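You operate a simulated robot arm through the tools that you are given. There is no shell and no other tool.

Carry out the task below with a simulated robot arm. There is one attempt and no reset: what you move stays moved.

## Task
Close the small chamber and pump it to 1.0E-1 or less.
Fine: lid and purple valve shut before the blue valve opens; PUMP switch on; orange and green valve, gate and TURBO switch stay as they are.

It is judged by the outcome, as a careful person would: the job done as asked, and still so three seconds after it is handed in. It fails if anything else is knocked over, pushed out of place, dropped, spilled or broken. Lids that push on must go on centred and level and be pressed home; caps that screw on are set level and turned clockwise until they are tight.

## Robot
A 7-joint arm with a two-finger gripper, fixed in place. Base frame: the origin is at the foot of the arm, x ahead of it, y to its left, z up; the work surface is at about z = 0.9. Units: m, degrees, N and s.
With the tool pointing down near the work surface it reaches from about 0.34 to 0.72 m from the base axis. Its first joint turns from -66.0 to 66.0 degrees. Payload 2.45 kg.
The TCP is the grasp point between the finger pads, 0.026 m short of the fingertips. In the tool frame z runs along the fingers and y along their closing line. The gripper opens to 0.096 m. The gripper's body begins 0.069 m behind the TCP.
Orientation is that of the tool frame in the base frame, as [roll, pitch, yaw] about the fixed x, y, z axes, in that order (R = Rz(yaw) Ry(pitch) Rx(roll)). With the fingers straight down and closing along the base's y, the tool's x points along the base's -x, its y along +y and its z along -z.

## Interface
- The arm moves only by the tool servo_tool. Its argument "plan" is a list of rows, each a list of 3 entries, a list of its own where there are three numbers: the shift along the tool's x, y, z in units of 40 mm (1.0 is 40 mm), then the turn, a rotation vector about the tool's x, y, z in units of 8 degrees (1.0 is 8 degrees), then the finger opening in mm, from 0 to 96. In form: [[[tx, ty, tz], [ax, ay, az], hand], ...]. A call has 1 to 20 rows; each row shifts and turns the commanded pose from where the row before left it, along the tool's axes as they then stand. A call with a number of a shift or a turn outside -1 to 1 is refused whole. A row lasts 0.2 s, in which the tool goes at most 0.05 m and 8.6 degrees; a call with a longer step from one row to the next is refused whole, and so is a gripper value outside its range. A pose out of reach is approached as far as the arm can. The call stops where the force on the tool passes 40 N (or 10 N more than at its start, if that is more) or the arm is blocked; 0.2 s more then pass. The fingers move at their own pace and stop on an object; they squeeze with about 33 N. The grip force told is the motor's: it shows also when the fingers shut on nothing. Time passes only in rows, and 0.2 s behind the last, so rows that do not move let the fingers close. It gives the time, the measured TCP pose, the force on the tool (base axes), the opening and the grip force at its end, in the units of the frame above (readings bear some noise), with the torque about the TCP (base axes, N m) and any sound that the robot's microphone picked up, and new pictures: "show" is both (left out), scene, wrist or none.
- Cameras (640 x 400 px; columns grow to the right, rows downward): "scene" is fixed at [0.18, -0.4169, 1.4117]; the picture's right is [0.53, -0.85, 0.00], its down [-0.58, -0.36, -0.73] and it looks along [0.62, 0.38, -0.69] (base axes); focal length 214 px, centre (320, 200). "wrist" rides on the gripper at [0.082, 0.003, -0.098] in the tool frame; the picture's right is [-0.04, 1.00, 0.00], its down [-0.73, -0.03, -0.68] and it looks along [-0.68, -0.03, 0.73] (tool axes); focal length 256 px, centre (320, 200). There is no depth. A picture from a camera that has moved, and an enlarged one, comes with that camera's place and axes in the base frame and with its lens.
- enlarge(camera, box): a new picture of the part [left, top, right, bottom] of that camera's present view, enlarged. No time passes.
- job_done(): hands the job in; it is judged then, once.

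Places have to be worked out from the pictures, the camera data and where the tool is seen. Open the gripper and draw the arm clear of the work before you hand the job in, unless the task says otherwise.

The tools are called as a command line: name --argument value ..., lists and objects as JSON in quotes. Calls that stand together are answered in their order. servo_tool: Moves the arm, as the interface text tells. Its arguments: {"type":"object","properties":{"plan":{"type":"array","items":{"type":"array"}},"show":{"type":"string","enum":["both","scene","wrist","none"]}},"required":["plan"]} The other tools are called the same way: enlarge (camera, box) takes an enlarged picture of a part of a camera's view; job_done () hands the job in.

At the start:

```text
clock: 0.0
tcp_pos: [0.3198, -0.1533, 1.3373]
tool_rot: [-180.0, 0.0, -180.0]
force: [0.1, 0.3, -0.1]
torque: [0.01, -0.01, 0.01]
opening: 0.0957
gripper_force: 0.1
```

scene: 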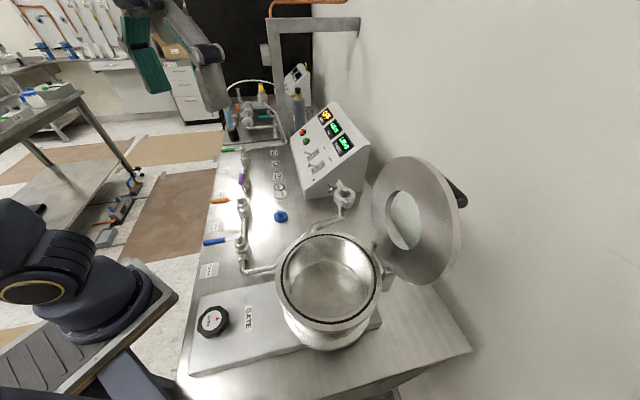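
wrist: 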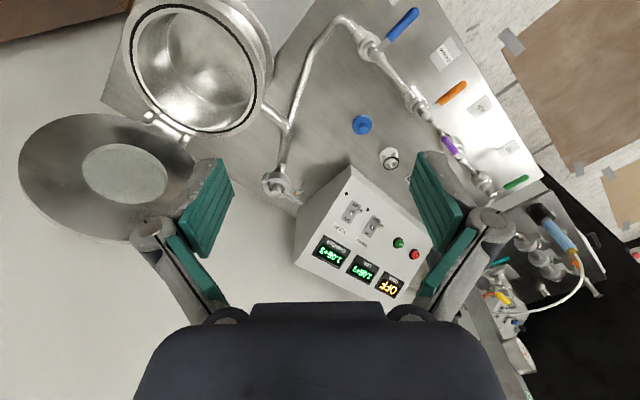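

I start by looking closer at the scene: the chamber with its hinged lid open, the valves on the left, and the controller box behind.

enlarge --camera "scene" --box '[190, 80, 370, 200]'

enlarge --camera "scene" --box '[180, 180, 330, 290]'

enlarge --camera "scene" --box '[260, 140, 480, 360]'

enlarge --camera "wrist" --box '[260, 0, 560, 190]'

enlarge --camera "wrist" --box '[280, 160, 460, 310]'

enlarge --camera "wrist" --box '[10, 0, 310, 240]'

```text
3.33 times, centred on (280, 140) of scene
camera zoom: at [0.18, -0.4169, 1.4117], right [0.53, -0.85, 0.0], down [-0.58, -0.36, -0.73], along [0.62, 0.38, -0.69], focal length 715 px, centre (453, 400)
```

zoom: 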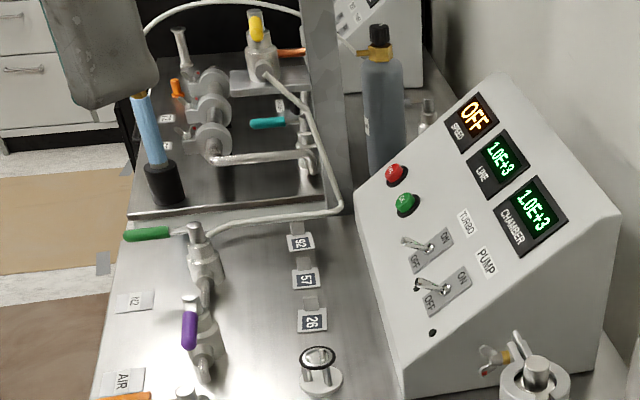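

```text
3.64 times, centred on (255, 235) of scene
camera zoom: at [0.18, -0.4169, 1.4117], right [0.53, -0.85, 0.0], down [-0.58, -0.36, -0.73], along [0.62, 0.38, -0.69], focal length 780 px, centre (556, 73)
```

zoom: 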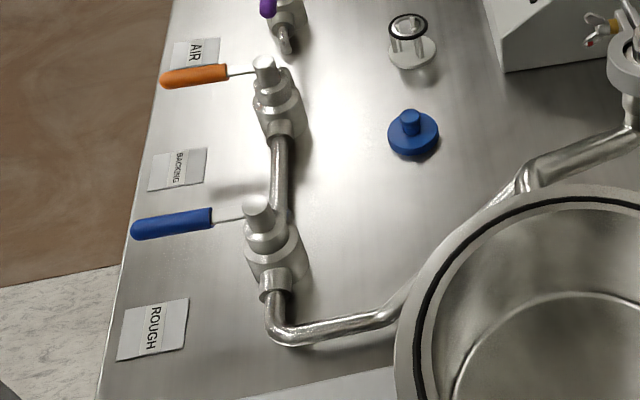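

```text
1.82 times, centred on (370, 250) of scene
camera zoom: at [0.18, -0.4169, 1.4117], right [0.53, -0.85, 0.0], down [-0.58, -0.36, -0.73], along [0.62, 0.38, -0.69], focal length 390 px, centre (229, 109)
```

zoom: 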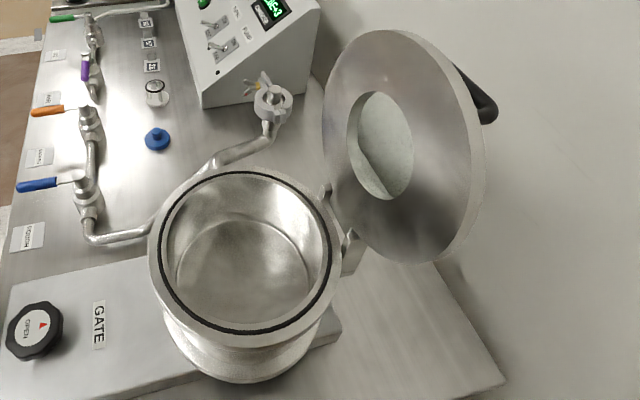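

```text
2.11 times, centred on (410, 95) of wrist
camera zoom: at [0.2368, -0.1502, 1.4365], right [0.04, 1.0, 0.0], down [0.73, -0.03, 0.68], along [0.68, -0.03, -0.73], focal length 539 px, centre (130, 421)
```

zoom: 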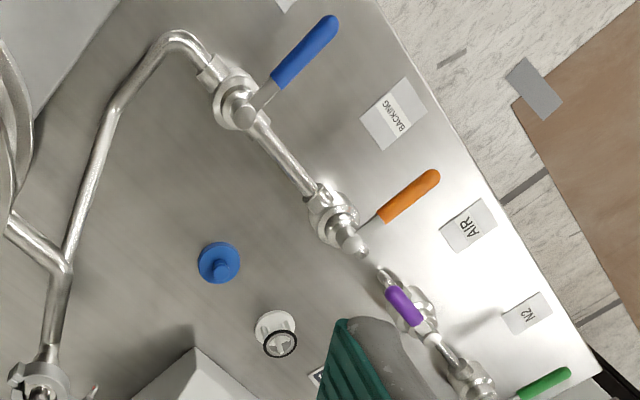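

```text
2.67 times, centred on (370, 235) of wrist
camera zoom: at [0.2368, -0.1502, 1.4365], right [0.04, 1.0, 0.0], down [0.73, -0.03, 0.68], along [0.68, -0.03, -0.73], focal length 683 px, centre (187, 107)
```

zoom: 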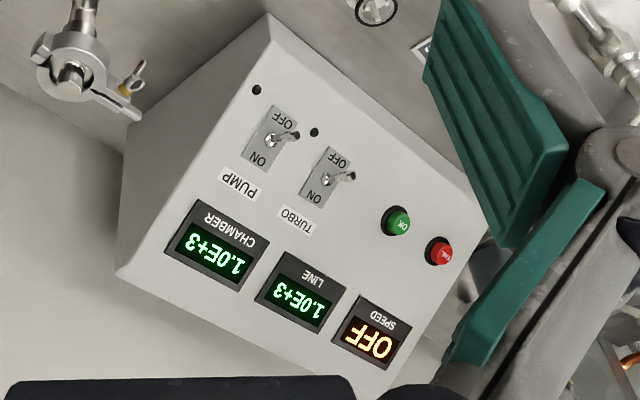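

```text
1.67 times, centred on (160, 120) of wrist
camera zoom: at [0.2368, -0.1502, 1.4365], right [0.04, 1.0, 0.0], down [0.73, -0.03, 0.68], along [0.68, -0.03, -0.73], focal length 427 px, centre (587, 333)
```

zoom: 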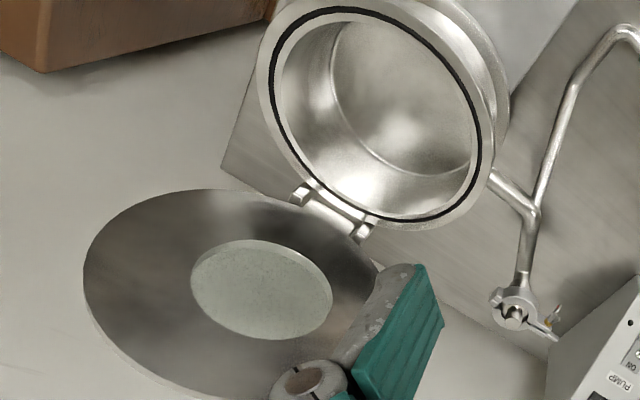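

The stations: chamber rim is about (0.345,-0.333,1.04), hinge about (0.415,-0.417), blue stem about (0.345,-0.07), purple about (0.56,0.14) and PUMP lever about (0.696,-0.079,0.987). I turn the wrist so its camera looks at the lid to see what is behind it.

servo_tool --plan '[[[0, 0, 0], [0, 0, 1], 0], [[0, 0, 0], [0, 0, 1], 0], [[0, 0, 0], [0, 0, 1], 0], [[0, 0, 0], [0, 0, 1], 0], [[0, 0, 0], [0, 0, 1], 0], [[0, 0, 0], [0, 0, 0.75], 0], [[0, 0, 0], [0, 0, 0], 0], [[0, 0, 0], [0, 0, 0], 0]]' --show "both"

```text
clock: 1.8
tcp_pos: [0.3188, -0.1543, 1.3377]
tool_rot: [-180.0, 0.1, 134.0]
force: [0.5, 0.1, -0.1]
torque: [0.02, 0.01, 0.01]
opening: 0.0
gripper_force: 28.3
camera wrist: at [0.2637, -0.0931, 1.4363], right [0.75, 0.66, 0.0], down [0.49, -0.55, 0.68], along [0.45, -0.51, -0.73], focal length 256 px, centre (320, 200)
```

scene: 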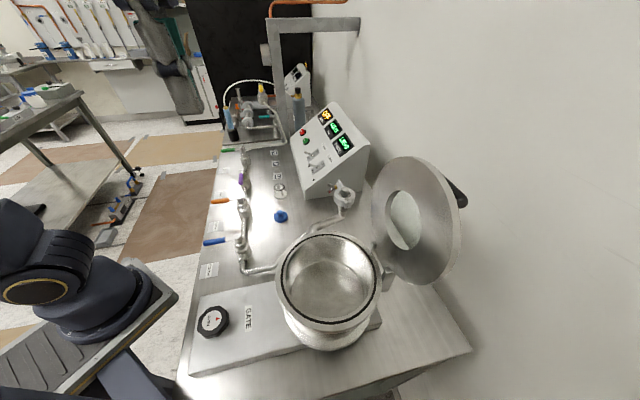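
wrist: 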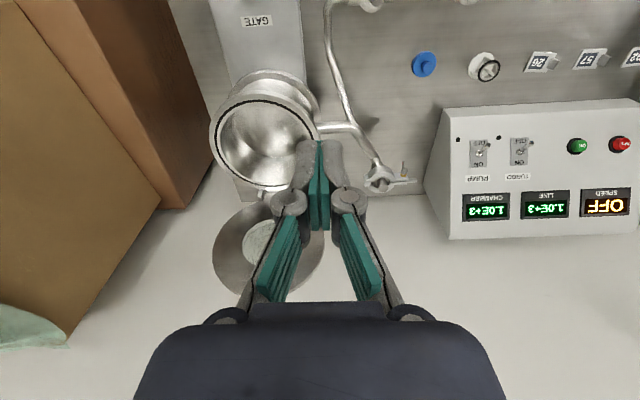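

The wall seems to stand right at the bench's back edge, and cardboard boxes stand to the -y side. I enlarge the lid in both views.

enlarge --camera "wrist" --box '[190, 60, 430, 300]'

enlarge --camera "scene" --box '[360, 140, 480, 300]'

enlarge --camera "wrist" --box '[430, 90, 640, 250]'

enlarge --camera "scene" --box '[200, 130, 270, 220]'

enlarge --camera "scene" --box '[300, 170, 380, 250]'

```text
1.67 times, centred on (310, 180) of wrist
camera zoom: at [0.2637, -0.0931, 1.4363], right [0.75, 0.66, 0.0], down [0.49, -0.55, 0.68], along [0.45, -0.51, -0.73], focal length 427 px, centre (337, 233)
```

zoom: 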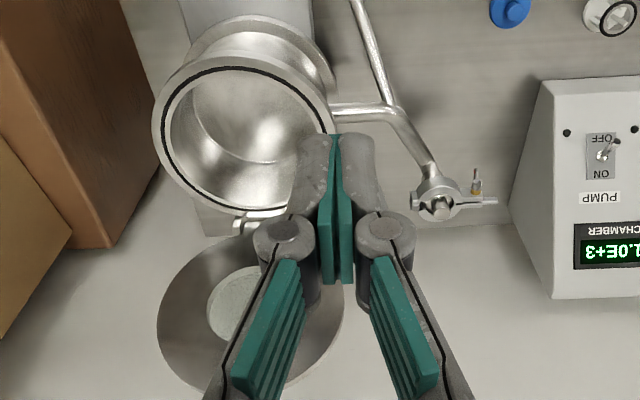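

```text
2.50 times, centred on (420, 220) of scene
camera zoom: at [0.18, -0.4169, 1.4117], right [0.53, -0.85, 0.0], down [-0.58, -0.36, -0.73], along [0.62, 0.38, -0.69], focal length 536 px, centre (70, 150)
```

zoom: 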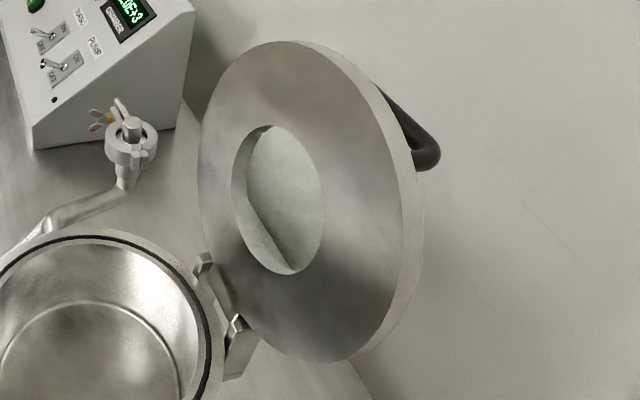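

```text
2.50 times, centred on (535, 170) of wrist
camera zoom: at [0.2637, -0.0931, 1.4363], right [0.75, 0.66, 0.0], down [0.49, -0.55, 0.68], along [0.45, -0.51, -0.73], focal length 640 px, centre (-218, 275)
```

zoom: 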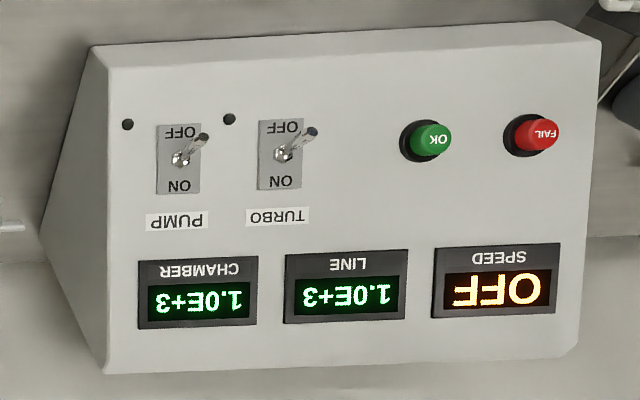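

```text
4.44 times, centred on (235, 175) of scene
camera zoom: at [0.18, -0.4169, 1.4117], right [0.53, -0.85, 0.0], down [-0.58, -0.36, -0.73], along [0.62, 0.38, -0.69], focal length 953 px, centre (698, 311)
```

zoom: 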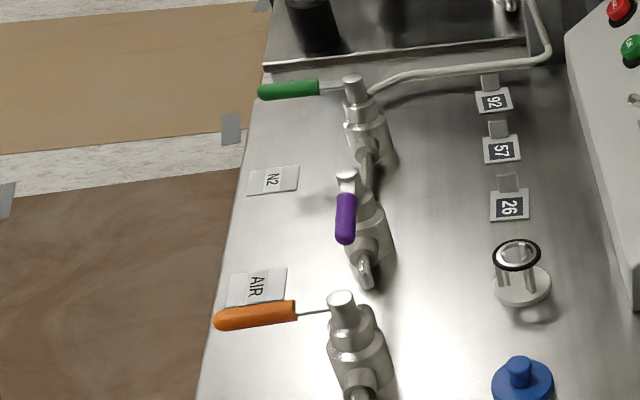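

```text
5.00 times, centred on (340, 210) of scene
camera zoom: at [0.18, -0.4169, 1.4117], right [0.53, -0.85, 0.0], down [-0.58, -0.36, -0.73], along [0.62, 0.38, -0.69], focal length 1072 px, centre (220, 150)
```

zoom: 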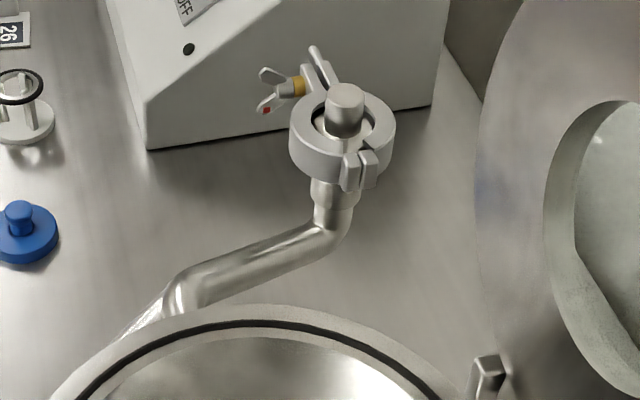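

The lid centre is about (0.435,-0.424,1.167), leaning back about 17°, with a black D-handle behind it near the wall. I move above and beside it with the tool turned so the wrist camera looks along the bench at the lid's back.

servo_tool --plan '[[[-0.95, 0.054, -0.15], [0, 0, 0], 20], [[-0.95, 0.054, -0.15], [0, 0, 0], 20], [[-0.95, 0.054, -0.15], [0, 0, 0], 20], [[-0.95, 0.054, -0.15], [0, 0, 0], 20], [[-0.95, 0.054, -0.15], [0, 0, 0], 20], [[-0.95, 0.054, -0.15], [0, 0, 0], 20], [[-0.95, 0.054, -0.15], [0, 0, 0], 20], [[0, 0, 0], [0, 0, 1], 20], [[0, 0, 0], [0, 0, 1], 20], [[0, 0, 0], [0, 0, 1], 20], [[0, 0, 0], [0, 0, 1], 20], [[0, 0, 0], [0, 0, 1], 20], [[0, 0, 0], [0, 0, 1], 20], [[0, 0, 0], [0, 0, 1], 20], [[0, 0, 0], [0, 0, 1], 20], [[0, 0, 0], [0, 0, 1], 20], [[0, 0, 0], [0, 0, 1], 20], [[0, 0, 0], [0, 0, 1], 20], [[0, 0, 0], [0, 0, 0.125], 20], [[0, 0, 0], [0, 0, 0], 20]]' --show "both"

```text
clock: 6.0
tcp_pos: [0.4405, -0.2728, 1.3394]
tool_rot: [-180.0, 0.0, 44.8]
force: [-0.2, -0.4, 0.1]
torque: [0.02, -0.04, 0.01]
opening: 0.0202
gripper_force: 0.0
out of reach, approached as far as the arm can: row 4, 5, 6, 7
camera wrist: at [0.4994, -0.2167, 1.4388], right [0.68, -0.74, 0.0], down [-0.54, -0.5, 0.68], along [-0.5, -0.46, -0.73], focal length 256 px, centre (320, 200)
```

scene: 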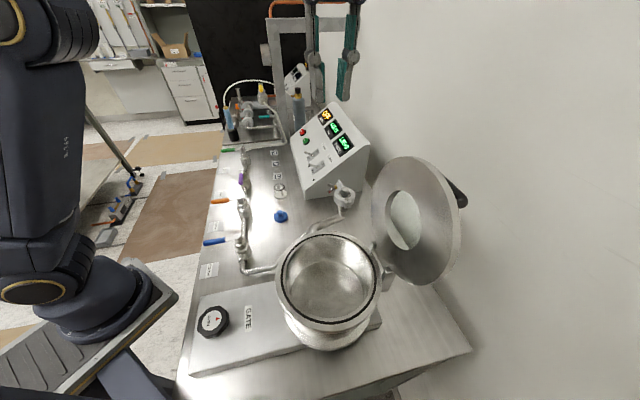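
wrist: 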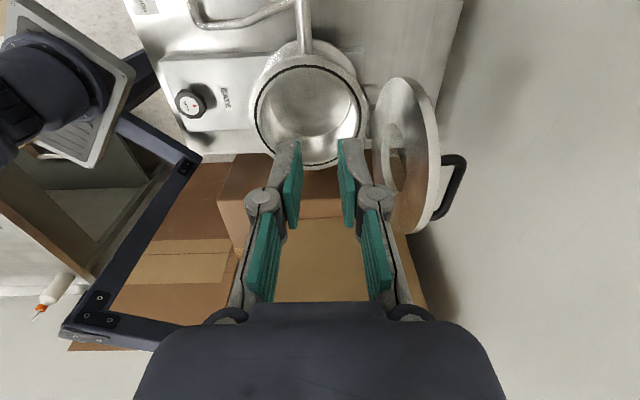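

Reach with the tool straight down is limited at this height, so I will need to tilt. The camera now sees the handle from the side; I enlarge it.

enlarge --camera "wrist" --box '[340, 60, 500, 260]'

enlarge --camera "wrist" --box '[140, 0, 480, 200]'

```text
2.00 times, centred on (420, 160) of wrist
camera zoom: at [0.4994, -0.2167, 1.4388], right [0.68, -0.74, 0.0], down [-0.54, -0.5, 0.68], along [-0.5, -0.46, -0.73], focal length 512 px, centre (120, 280)
```

zoom: 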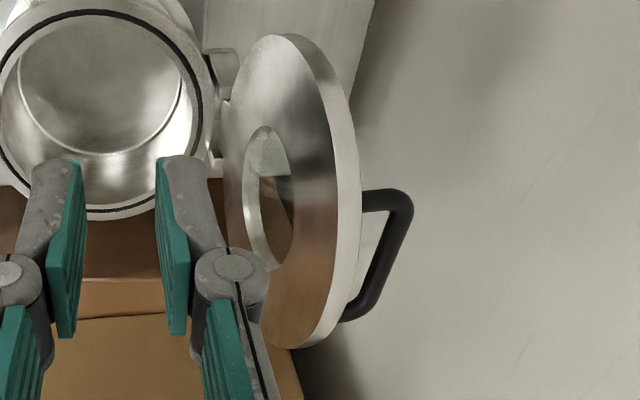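

```text
1.88 times, centred on (310, 100) of wrist
camera zoom: at [0.4994, -0.2167, 1.4388], right [0.68, -0.74, 0.0], down [-0.54, -0.5, 0.68], along [-0.5, -0.46, -0.73], focal length 482 px, centre (339, 388)
```

zoom: 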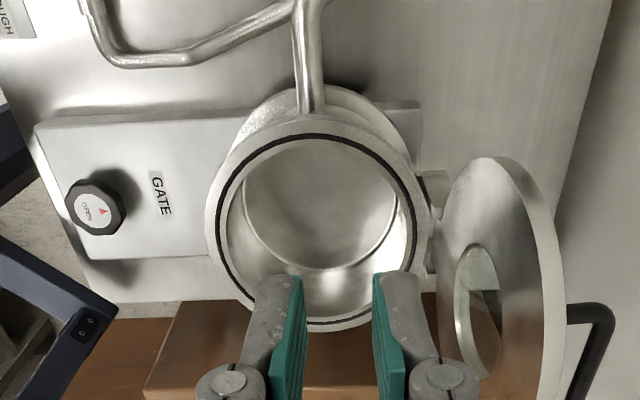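

The handle bar runs along the bench (e1), centred near e1≈0.015, e2≈0.641, z≈1.228 (e1=(.707,.707), e2=(.707,-.707)). I first tilt the tool outward by 25° on the spot and open the fingers, to check how the commanded pose behaves and gain reach.

servo_tool --plan '[[[0, 0, 0], [-1, 0, 0], 96], [[0, 0, 0], [-1, 0, 0], 96], [[0, 0, 0], [-1, 0, 0], 96], [[0, 0, 0], [0, 0, 0], 96], [[0, 0, 0], [0, 0, 0], 96], [[0, 0, 0], [0, 0, 0], 96]]' --show "wrist"

```text
clock: 7.4
tcp_pos: [0.4409, -0.2715, 1.3411]
tool_rot: [156.0, 0.0, 45.0]
force: [1.0, 0.1, -0.3]
torque: [0.0, -0.01, 0.0]
opening: 0.0961
gripper_force: 0.0
camera wrist: at [0.4709, -0.1875, 1.4323], right [0.62, -0.67, 0.41], down [-0.73, -0.3, 0.61], along [-0.29, -0.67, -0.68], focal length 256 px, centre (320, 200)
```

wrist: 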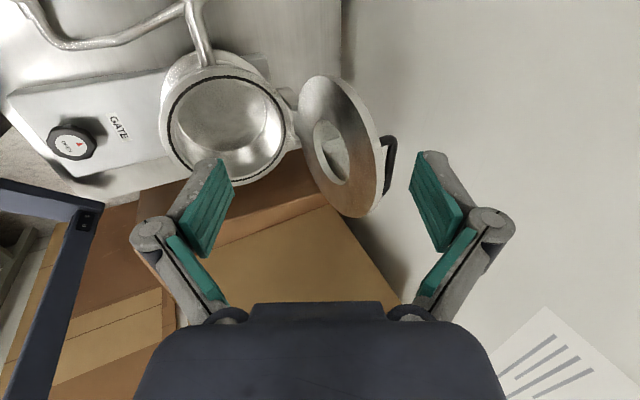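

The commanded pose simply restarts from where the arm is. I now move along the bench to the handle's centre line and out over the lid's top edge so the open fingers straddle it from above.

servo_tool --plan '[[[-0.9, 0, 0], [0, 0, 0], 96], [[-0.9, 0, 0], [0, 0, 0], 96], [[-0.9, 0, 0], [0, 0, 0], 96], [[0, 0.626, 0.562], [0, 0, 0], 96], [[0, 0.626, 0.562], [0, 0, 0], 96], [[0, 0.626, 0.562], [0, 0, 0], 96], [[0, 0, 0], [0, 0, 0], 96]]' --show "both"

```text
clock: 9.0
tcp_pos: [0.4301, -0.4153, 1.3073]
tool_rot: [156.0, -0.1, 45.0]
force: [-0.7, 0.1, 0.0]
torque: [0.01, 0.04, 0.0]
opening: 0.0959
gripper_force: 0.0
camera wrist: at [0.4614, -0.333, 1.3999], right [0.62, -0.67, 0.41], down [-0.73, -0.3, 0.61], along [-0.29, -0.67, -0.68], focal length 256 px, centre (320, 200)
```

scene: 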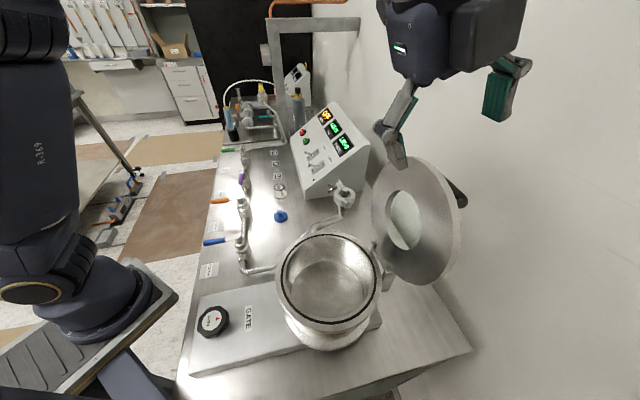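
wrist: 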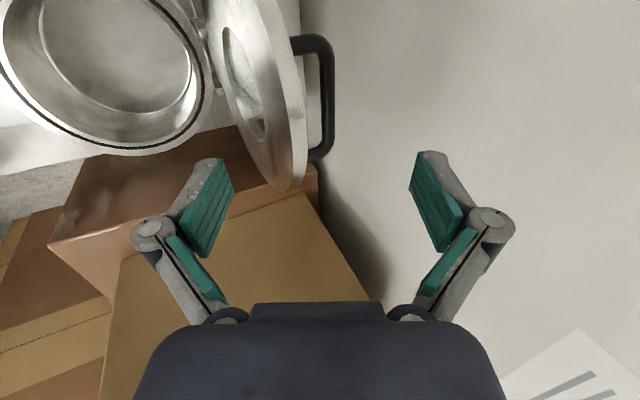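

The bar lies at e2≈0.641, z≈1.226 and e1 −0.027…0.049, and the lid's top edge at e2≈0.60–0.615. I descend so the lid and handle come between the open fingers, reducing the tilt.

servo_tool --plan '[[[0, 0.039, 0.674], [0.5, 0, 0], 96], [[0, 0.086, 0.67], [0.5, 0, 0], 96], [[0, 0.133, 0.662], [0.5, 0, 0], 96], [[0, 0, 0], [0, 0, 0], 96]]' --show "both"

```text
clock: 10.0
tcp_pos: [0.4557, -0.4418, 1.2368]
tool_rot: [168.0, 0.1, 45.0]
force: [0.1, -0.2, 0.4]
torque: [0.02, 0.03, -0.01]
opening: 0.0959
gripper_force: 0.1
camera wrist: at [0.5012, -0.3718, 1.3341], right [0.66, -0.72, 0.21], down [-0.64, -0.4, 0.66], along [-0.39, -0.57, -0.72], focal length 256 px, centre (320, 200)
```

scene: 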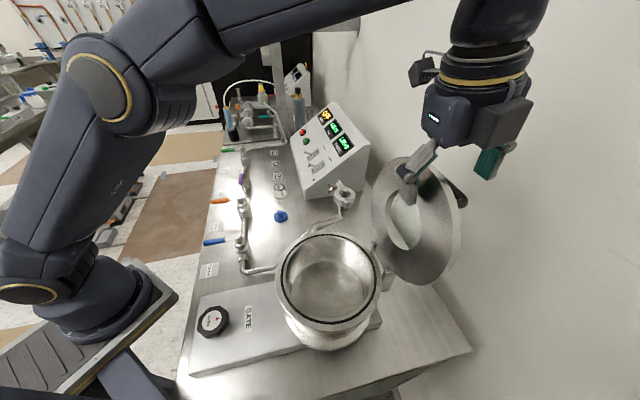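
wrist: 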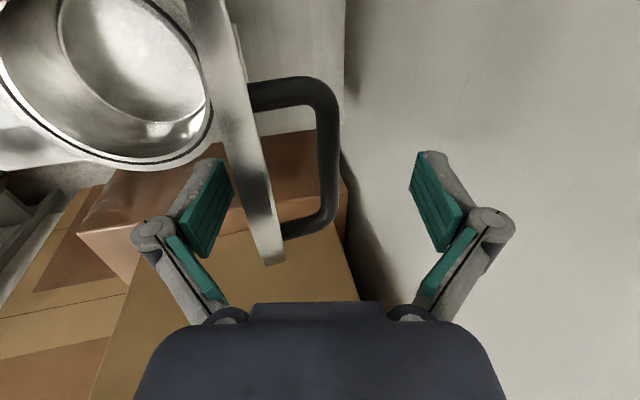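

The lid and bar are between the fingers with no contact. I centre on the pair and narrow to 62 mm so the fingers cage lid plus handle with a few mm of play.

servo_tool --plan '[[[0, -0.18, 0], [0, 0, 0], 90], [[0, -0.17, 0], [0, 0, 0], 80], [[0, 0, 0], [0, 0, 0], 70], [[0, 0, 0], [0, 0, 0], 62], [[0, 0, 0], [0, 0, 0], 62], [[0, 0, 0], [0, 0, 0], 62]]' --show "wrist"

```text
clock: 11.4
tcp_pos: [0.4471, -0.4317, 1.2341]
tool_rot: [168.0, 0.0, 45.0]
force: [-0.3, 0.5, -0.4]
torque: [0.07, 0.07, 0.04]
opening: 0.0626
gripper_force: 0.2
camera wrist: at [0.4917, -0.3626, 1.3316], right [0.66, -0.72, 0.21], down [-0.64, -0.4, 0.66], along [-0.39, -0.57, -0.72], focal length 256 px, centre (320, 200)
```

wrist: 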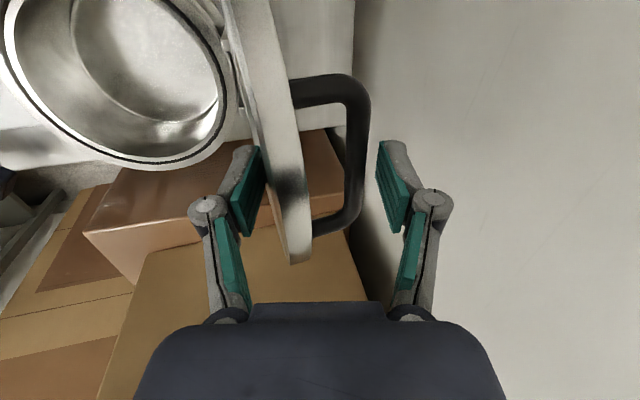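

The cage fits. Now I swing the lid inward around the hinge in small 4° steps, tool turning with it, and watch forces.

servo_tool --plan '[[[0, -0.293, -0.133], [-0.5, 0, 0], 62], [[0, -0.293, -0.133], [-0.5, 0, 0], 62], [[0, -0.293, -0.133], [-0.5, 0, 0], 62], [[0, -0.293, -0.133], [-0.5, 0, 0], 62], [[0, -0.293, -0.133], [-0.5, 0, 0], 62], [[0, 0, 0], [0, 0, 0], 62]]' --show "both"

```text
clock: 12.8
tcp_pos: [0.4017, -0.3873, 1.24]
tool_rot: [148.0, 0.0, 45.0]
force: [0.5, 0.2, -0.5]
torque: [-0.05, 0.01, 0.03]
opening: 0.0625
gripper_force: 0.5
camera wrist: at [0.4249, -0.2946, 1.3249], right [0.57, -0.63, 0.53], down [-0.79, -0.25, 0.56], along [-0.22, -0.74, -0.64], focal length 256 px, centre (320, 200)
```

scene: 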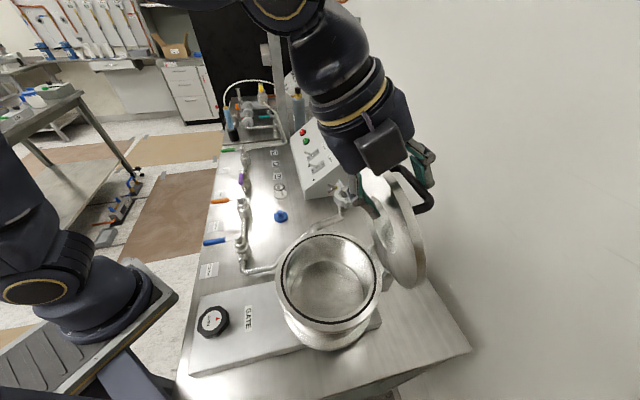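
wrist: 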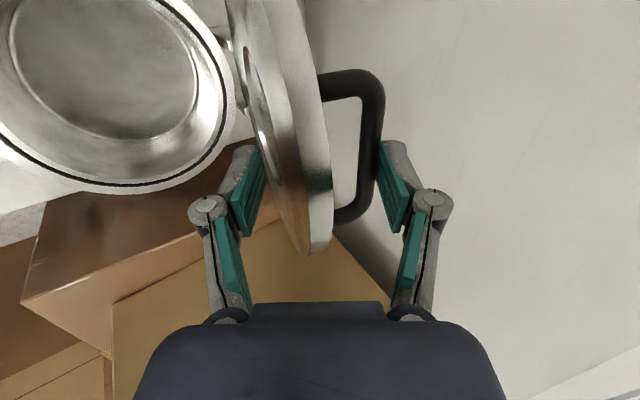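

The lid follows, resting against the back finger with almost no force. I continue another 20°.

servo_tool --plan '[[[0, -0.293, -0.133], [-0.5, 0, 0], 62], [[0, -0.293, -0.133], [-0.5, 0, 0], 62], [[0, -0.293, -0.133], [-0.5, 0, 0], 62], [[0, 0, 0], [0, 0, 0], 62], [[0, 0, 0], [0, 0, 0], 62]]' --show "both"

```text
clock: 14.0
tcp_pos: [0.3757, -0.36, 1.2316]
tool_rot: [136.1, 0.0, 45.0]
force: [-0.3, -0.2, -1.0]
torque: [-0.02, -0.02, 0.02]
opening: 0.062
gripper_force: 0.1
camera wrist: at [0.3854, -0.2561, 1.3054], right [0.48, -0.54, 0.69], down [-0.87, -0.17, 0.47], along [-0.13, -0.83, -0.55], focal length 256 px, centre (320, 200)
```

scene: 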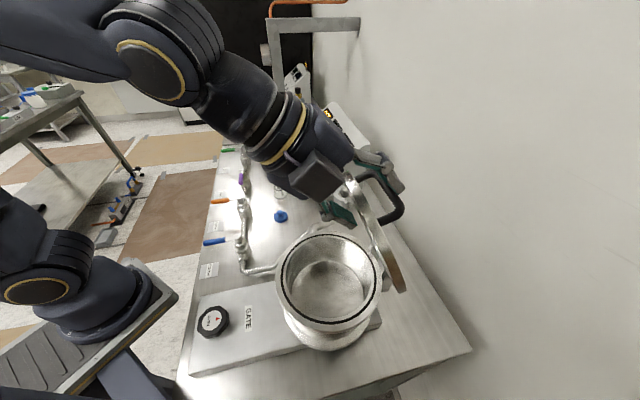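
wrist: 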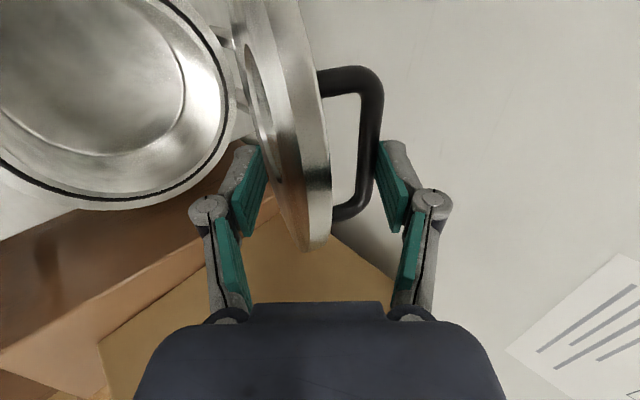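

The lid leans inward now (~20°) yet still touches the back finger, so the hinge seems to hold it by friction. I wait 2 s to verify that it doesn't drift.

servo_tool --plan '[[[0, 0.15, 0], [0, 0, 0], 66], [[0, 0, 0], [0, 0, 0], 66], [[0, 0, 0], [0, 0, 0], 66], [[0, 0, 0], [0, 0, 0], 66], [[0, 0, 0], [0, 0, 0], 66], [[0, 0, 0], [0, 0, 0], 66], [[0, 0, 0], [0, 0, 0], 66], [[0, 0, 0], [0, 0, 0], 66], [[0, 0, 0], [0, 0, 0], 66], [[0, 0, 0], [0, 0, 0], 66]]' --show "wrist"

```text
clock: 16.2
tcp_pos: [0.377, -0.3625, 1.2359]
tool_rot: [136.0, -0.1, 44.9]
force: [-0.7, 0.1, -0.3]
torque: [0.0, 0.01, -0.01]
opening: 0.0658
gripper_force: 0.1
camera wrist: at [0.3884, -0.2591, 1.3093], right [0.48, -0.54, 0.69], down [-0.87, -0.17, 0.47], along [-0.13, -0.83, -0.55], focal length 256 px, centre (320, 200)
```

wrist: 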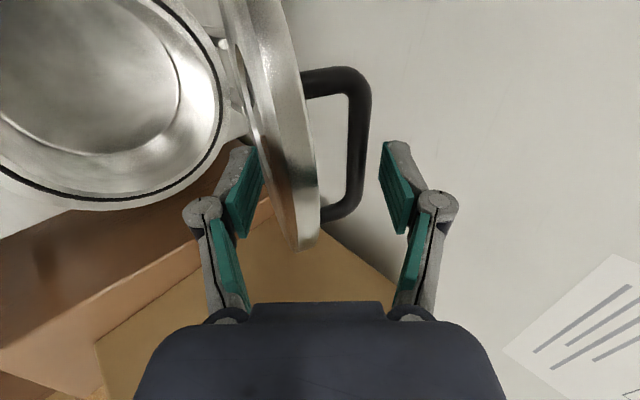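

With the finger backed off the bar, the lid stays put: the hinge holds by friction. I continue the caged swing a bit further.

servo_tool --plan '[[[0, -0.29, -0.1], [-0.4, 0, 0], 66], [[0, -0.293, -0.133], [-0.5, 0, 0], 66], [[0, -0.293, -0.133], [-0.5, 0, 0], 66], [[0, -0.293, -0.133], [-0.5, 0, 0], 66], [[0, -0.293, -0.133], [-0.5, 0, 0], 66], [[0, 0, 0], [0, 0, 0], 66]]' --show "both"

```text
clock: 17.6
tcp_pos: [0.3392, -0.3235, 1.2052]
tool_rot: [116.9, 0.0, 45.0]
force: [-1.0, 0.2, -4.5]
torque: [0.06, 0.08, 0.01]
opening: 0.0685
gripper_force: 2.2
camera wrist: at [0.3359, -0.2055, 1.2536], right [0.29, -0.35, 0.89], down [-0.96, -0.08, 0.28], along [-0.03, -0.93, -0.36], focal length 256 px, centre (320, 200)
```

scene: 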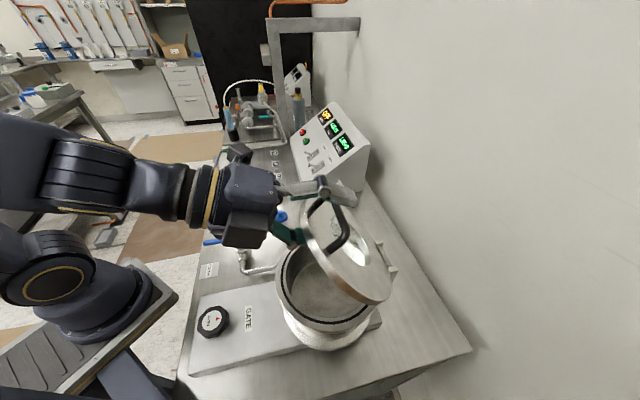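
wrist: 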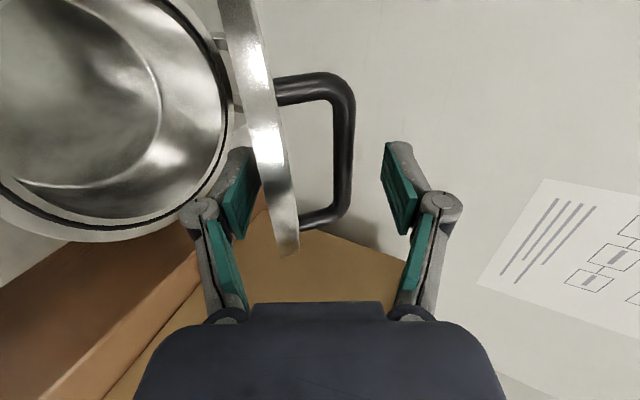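

The lid now rests on the front finger (about 4.5 N): past ~45° friction no longer holds it. I swing it back up to where it stays by itself, so I can regrasp the handle bar from above and lower it in a controlled way.

servo_tool --plan '[[[0, 0.284, 0.153], [0.5, 0, 0], 66], [[0, 0.284, 0.153], [0.5, 0, 0], 66], [[0, 0.284, 0.153], [0.5, 0, 0], 66], [[0, 0.284, 0.153], [0.5, 0, 0], 66], [[0, 0.284, 0.153], [0.5, 0, 0], 66], [[0, 0.284, 0.153], [0.5, 0, 0], 66], [[0, 0.284, 0.153], [0.5, 0, 0], 66], [[0, 0, 0], [0, 0, 0], 66]]' --show "both"

```text
clock: 19.4
tcp_pos: [0.398, -0.3834, 1.2412]
tool_rot: [144.8, 0.0, 45.0]
force: [-1.9, 1.5, -2.2]
torque: [-0.01, 0.09, 0.01]
opening: 0.068
gripper_force: 2.1
camera wrist: at [0.4168, -0.2877, 1.3237], right [0.55, -0.61, 0.58], down [-0.81, -0.22, 0.54], along [-0.2, -0.76, -0.62], focal length 256 px, centre (320, 200)
```

scene: 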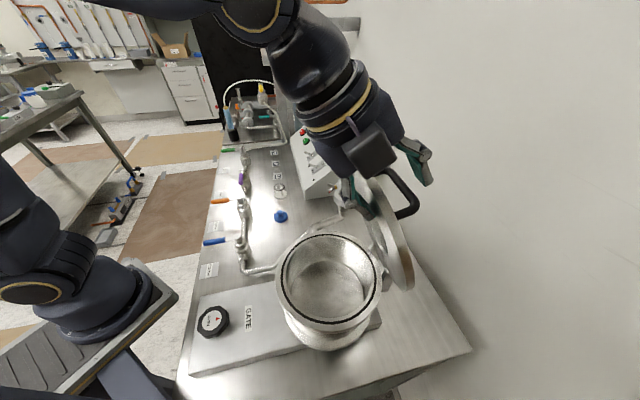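
wrist: 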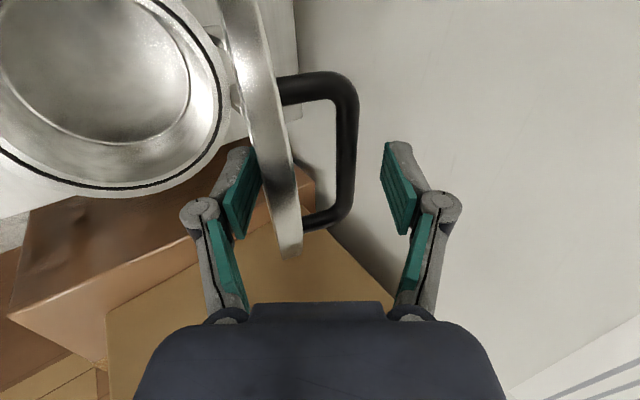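

The lid is back up at roughly 15–20° inward, touching the front finger. I back the front finger off by 10 mm and wait to see if the lid holds.

servo_tool --plan '[[[0, -0.12, 0], [0, 0, 0], 70], [[0, -0.12, 0], [0, 0, 0], 76], [[0, 0, 0], [0, 0, 0], 80], [[0, 0, 0], [0, 0, 0], 80], [[0, 0, 0], [0, 0, 0], 80], [[0, 0, 0], [0, 0, 0], 80], [[0, 0, 0], [0, 0, 0], 80], [[0, 0, 0], [0, 0, 0], 80], [[0, 0, 0], [0, 0, 0], 80], [[0, 0, 0], [0, 0, 0], 80]]' --show "both"

```text
clock: 21.6
tcp_pos: [0.392, -0.377, 1.2339]
tool_rot: [144.8, 0.0, 45.0]
force: [-0.3, -0.3, 0.1]
torque: [0.03, -0.01, 0.03]
opening: 0.0801
gripper_force: 0.1
camera wrist: at [0.4112, -0.2809, 1.3183], right [0.55, -0.61, 0.58], down [-0.81, -0.22, 0.54], along [-0.2, -0.76, -0.62], focal length 256 px, centre (320, 200)
```

scene: 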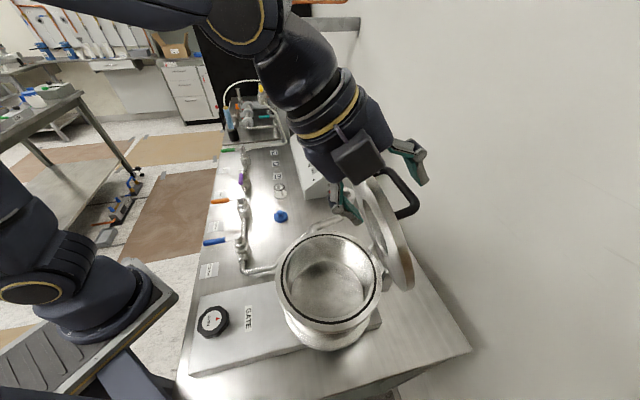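
wrist: 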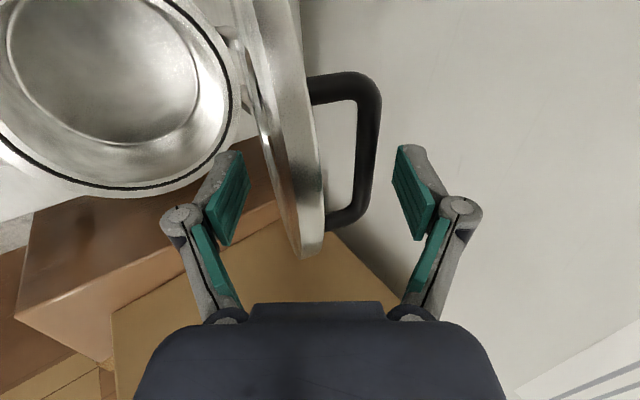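

The lid holds by itself. I retreat along the fingers and turn the tool to vertical for a top-down grasp of the bar.

servo_tool --plan '[[[0, 0, -0.75], [0, 0, 0], 80], [[0, 0, -0.75], [0, 0, 0], 80], [[0, 0, -0.75], [0, 0, 0], 80], [[0, 0, 0], [0.9, 0, 0], 60], [[0, 0, 0], [0.9, 0, 0], 50], [[0, 0, 0], [0.9, 0, 0], 40], [[0, 0, 0], [0.9, 0, 0], 40], [[0, 0, 0], [0.8, 0, 0], 40], [[0, 0, 0], [0, 0, 0], 40]]' --show "both"

```text
clock: 23.6
tcp_pos: [0.3563, -0.3411, 1.31]
tool_rot: [-179.9, 0.0, 45.0]
force: [0.5, 0.1, -0.5]
torque: [0.03, -0.03, -0.02]
opening: 0.04
gripper_force: 0.1
camera wrist: at [0.4151, -0.2852, 1.4083], right [0.68, -0.74, 0.0], down [-0.54, -0.5, 0.68], along [-0.5, -0.46, -0.73], focal length 256 px, centre (320, 200)
```

scene: 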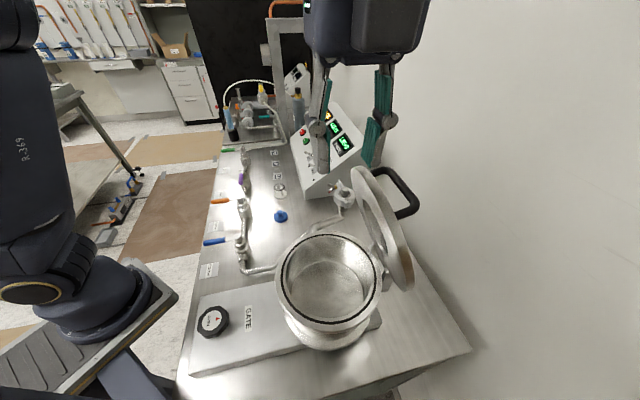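
wrist: 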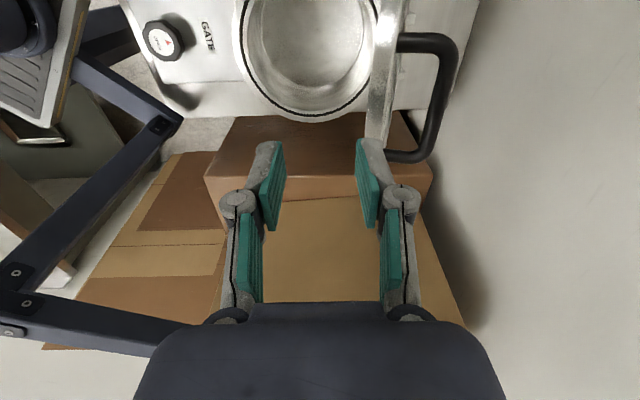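

The bar is now at e2≈0.569, z≈1.240, e1 centre ≈0.015 (almost above the hinge). I tilt 10° (parallel to the lid), narrow the fingers to 24 mm and go to a point 50 mm above the bar.

servo_tool --plan '[[[0, 0, 0], [-0.625, 0, 0], 30], [[0, 0, 0], [-0.625, 0, 0], 24], [[0.025, 0.7825, 0.278], [0, 0, 0], 24], [[0.025, 0.7825, 0.278], [0, 0, 0], 24], [[0, 0, 0], [0, 0, 0], 24], [[0, 0, 0], [0, 0, 0], 24]]' --show "both"

```text
clock: 25.0
tcp_pos: [0.4049, -0.3847, 1.2953]
tool_rot: [170.0, 0.0, 45.0]
force: [0.0, 0.1, 1.2]
torque: [0.01, 0.04, -0.02]
opening: 0.0239
gripper_force: 0.0
camera wrist: at [0.4523, -0.3171, 1.3936], right [0.67, -0.72, 0.17], down [-0.62, -0.41, 0.66], along [-0.41, -0.55, -0.73], focal length 256 px, centre (320, 200)
```

scene: 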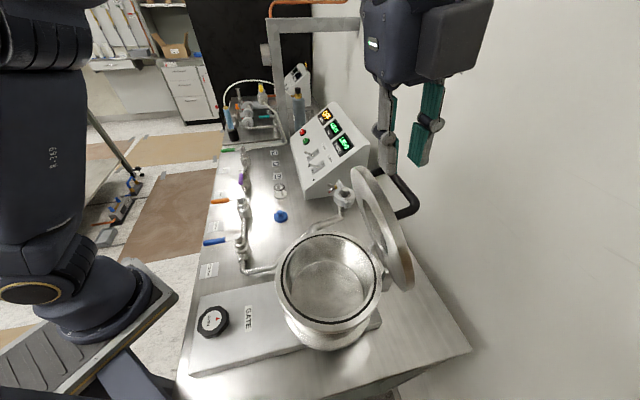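
wrist: 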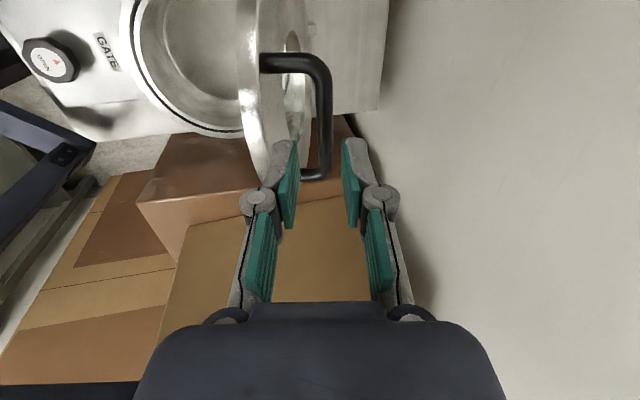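

The bar is centred between the fingers (e2≈0.569, z≈1.24). I descend 46 mm along the fingers so one finger enters the gap behind the lid.

servo_tool --plan '[[[0.04, 0.01, 0.4], [0, 0, 0], 24], [[0.04, 0.01, 0.4], [0, 0, 0], 24], [[0, 0.005, 0.36], [0, 0, 0], 24], [[0, 0, 0], [0, 0, 0], 24]]' --show "both"

```text
clock: 26.0
tcp_pos: [0.4128, -0.388, 1.2499]
tool_rot: [169.9, 0.0, 45.0]
force: [0.0, -0.4, -0.6]
torque: [0.01, 0.04, 0.01]
opening: 0.0237
gripper_force: 0.0
camera wrist: at [0.4607, -0.3207, 1.3484], right [0.67, -0.72, 0.17], down [-0.62, -0.41, 0.66], along [-0.41, -0.55, -0.73], focal length 256 px, centre (320, 200)
```

scene: 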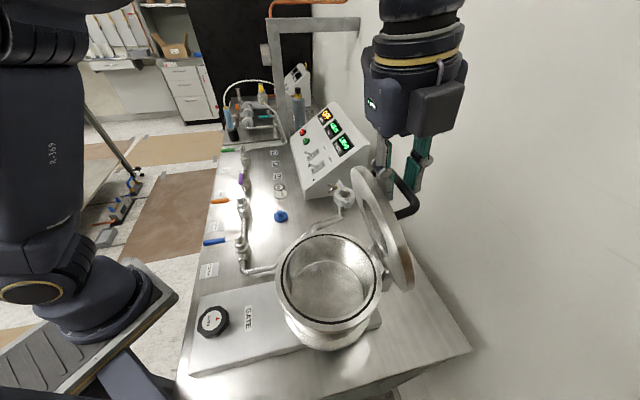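
wrist: 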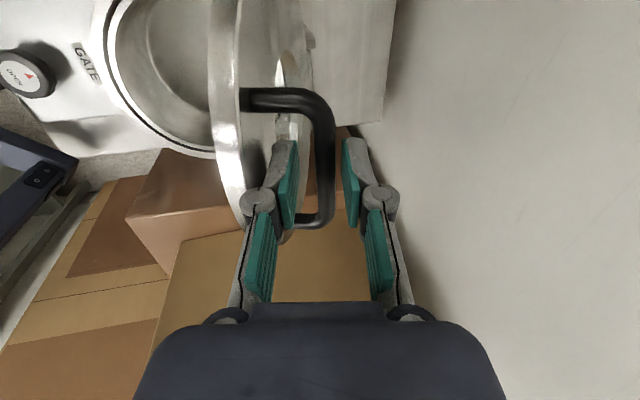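

One finger is inside the D, the bar is centred. I close on the bar.

servo_tool --plan '[[[0, 0, 0], [0, 0, 0], 16], [[0, 0, 0], [0, 0, 0], 8], [[0, 0, 0], [0, 0, 0], 4], [[0, 0, 0], [0, 0, 0], 4]]' --show "wrist"

```text
clock: 27.0
tcp_pos: [0.4137, -0.3887, 1.2503]
tool_rot: [170.0, 0.0, 45.1]
force: [-1.9, 1.1, -0.1]
torque: [-0.11, 0.17, 0.91]
opening: 0.0105
gripper_force: 37.4
camera wrist: at [0.4606, -0.3206, 1.3485], right [0.67, -0.72, 0.17], down [-0.62, -0.42, 0.66], along [-0.41, -0.55, -0.73], focal length 256 px, centre (320, 200)
```

wrist: 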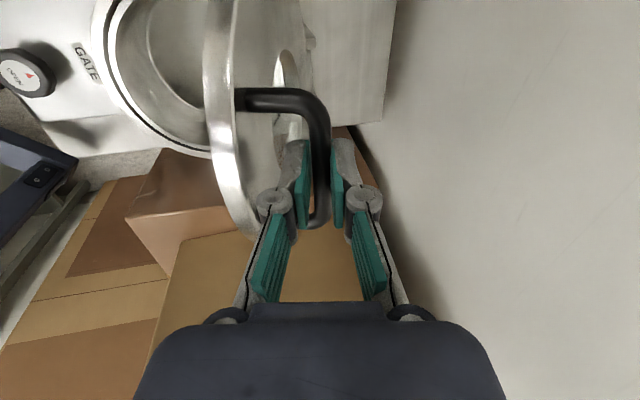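

Firm grip on the 10.5 mm bar. I lower the lid along an arc about the hinge (about (e2 0.573, z 1.055)), first 20°, watching forces.

servo_tool --plan '[[[0, -0.4023, -0.0444], [0, 0, 0], 4], [[0, -0.4045, -0.009], [0, 0, 0], 4], [[0, -0.4038, 0.026], [0, 0, 0], 4], [[0, -0.4, 0.061], [0, 0, 0], 4], [[0, 0, 0], [0, 0, 0], 4]]' --show "both"

```text
clock: 28.2
tcp_pos: [0.3704, -0.3453, 1.2384]
tool_rot: [170.2, -0.1, 45.1]
force: [13.2, -5.8, -31.4]
torque: [-0.09, -0.07, 0.84]
opening: 0.0104
gripper_force: 38.2
camera wrist: at [0.4171, -0.2776, 1.3366], right [0.67, -0.72, 0.17], down [-0.62, -0.42, 0.66], along [-0.41, -0.55, -0.73], focal length 256 px, centre (320, 200)
```

scene: 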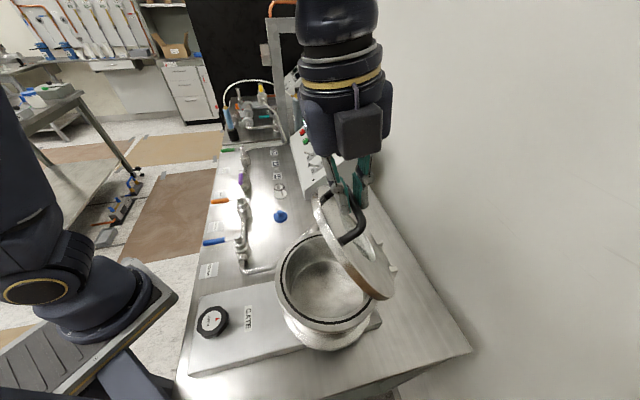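
wrist: 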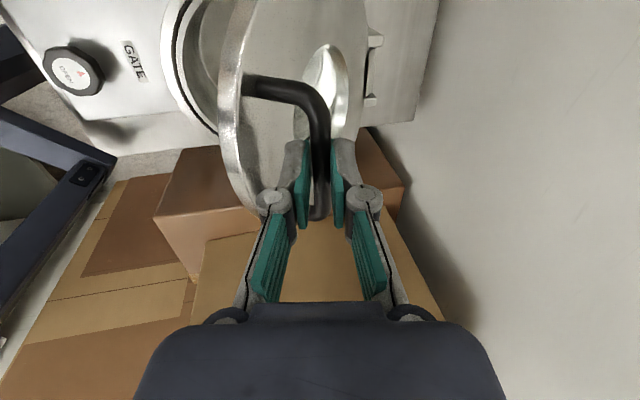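

The tool is being pulled toward the hinge (~31 N down), so the real radius is a bit smaller than my arc. I relax 3 mm toward the hinge and re-read.

servo_tool --plan '[[[0, 0.017, 0.074], [0, 0, 0], 4], [[0, 0, 0], [0, 0, 0], 4]]' --show "none"

```text
clock: 28.8
tcp_pos: [0.37, -0.3446, 1.2375]
tool_rot: [169.9, -0.2, 45.1]
force: [6.7, 8.1, -0.5]
torque: [0.17, -0.19, 0.89]
opening: 0.0103
gripper_force: 37.7
```

Force vanished after 3 mm, which fits the hinge at (0.575, 1.055) and R≈0.186. I continue 15° on that arc.

servo_tool --plan '[[[0.01, -0.393, 0.098], [0, 0, 0], 4], [[0.01, -0.383, 0.132], [0, 0, 0], 4], [[0, -0.37, 0.165], [0, 0, 0], 4], [[0, 0, 0], [0, 0, 0], 4]]' --show "none"

```text
clock: 29.8
tcp_pos: [0.3413, -0.3154, 1.2127]
tool_rot: [170.2, 0.1, 44.9]
force: [12.2, -17.1, -28.3]
torque: [-0.39, 0.0, 0.65]
opening: 0.0109
gripper_force: 37.6
```

Again a pull toward the hinge (35 N); I relax about 3 mm that way and then refit the circle.

servo_tool --plan '[[[0.01, 0.035, 0.072], [0, 0, 0], 4], [[0, 0, 0], [0, 0, 0], 4]]' --show "scene"

```text
clock: 30.4
tcp_pos: [0.3405, -0.3152, 1.2123]
tool_rot: [170.1, 0.1, 44.9]
force: [-1.8, -4.1, -2.9]
torque: [-0.9, 0.7, 0.61]
opening: 0.0105
gripper_force: 37.9
```

scene: 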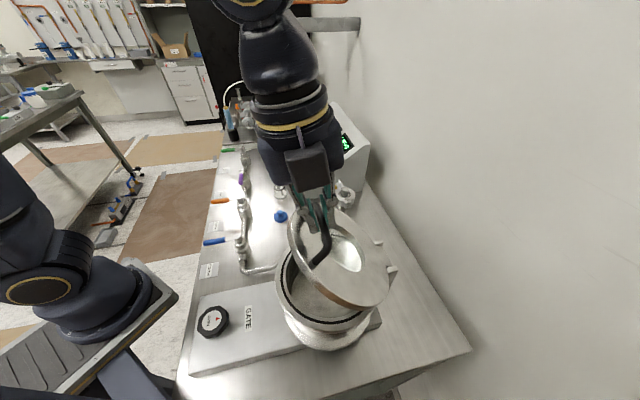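

The refit gives the hinge nearer (0.572, 1.068), R≈0.172. I continue with 10° steps on the tighter arc.

servo_tool --plan '[[[0, -0.321, 0.193], [0, 0, 0], 4], [[0, -0.303, 0.22], [0, 0, 0], 4], [[0, 0, 0], [0, 0, 0], 4]]' --show "none"

```text
clock: 31.2
tcp_pos: [0.3252, -0.3011, 1.1909]
tool_rot: [170.1, 0.0, 44.9]
force: [2.3, -13.5, -10.5]
torque: [-0.54, 0.21, 0.49]
opening: 0.0105
gripper_force: 38.4
```

Forces are modest (~15 N toward the hinge). I continue another 10° with a small correction.

servo_tool --plan '[[[-0.01, -0.255, 0.275], [0, 0, 0], 4], [[0, -0.255, 0.275], [0, 0, 0], 4], [[0, 0, 0], [0, 0, 0], 4]]' --show "scene"

```text
clock: 32.0
tcp_pos: [0.3148, -0.2887, 1.1647]
tool_rot: [169.9, 0.0, 44.9]
force: [-0.5, -9.1, -6.0]
torque: [-0.13, -0.13, 0.5]
opening: 0.0103
gripper_force: 38.1
```

scene: 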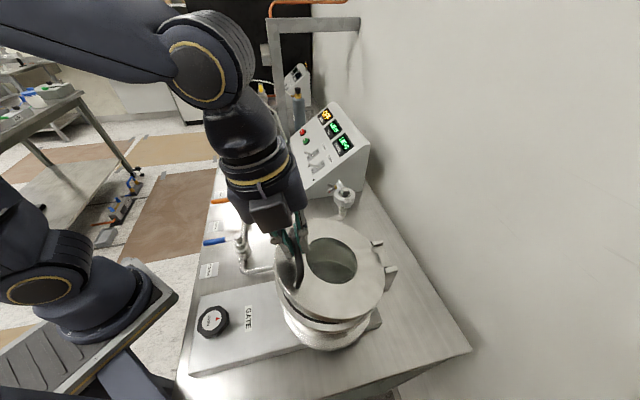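

The lid is most of the way down (about 20° left). Two more small steps.

servo_tool --plan '[[[-0.005, -0.225, 0.2875], [0, 0, 0], 4], [[0, -0.2, 0.307], [0, 0, 0], 4], [[0, 0, 0], [0, 0, 0], 4]]' --show "scene"

```text
clock: 32.8
tcp_pos: [0.3067, -0.2806, 1.1392]
tool_rot: [169.6, -0.2, 45.1]
force: [23.8, -12.5, -11.1]
torque: [-0.68, -0.11, 0.29]
opening: 0.0108
gripper_force: 38.0
```

scene: 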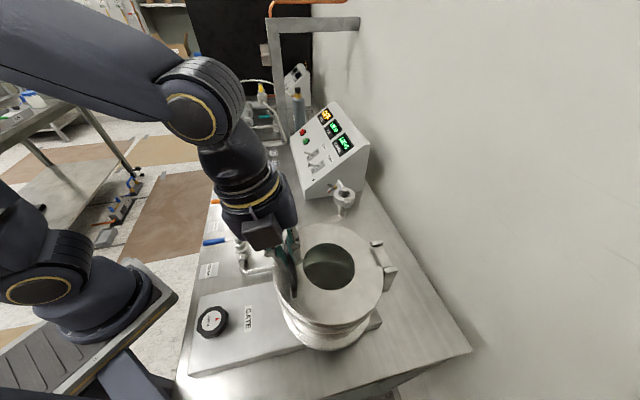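

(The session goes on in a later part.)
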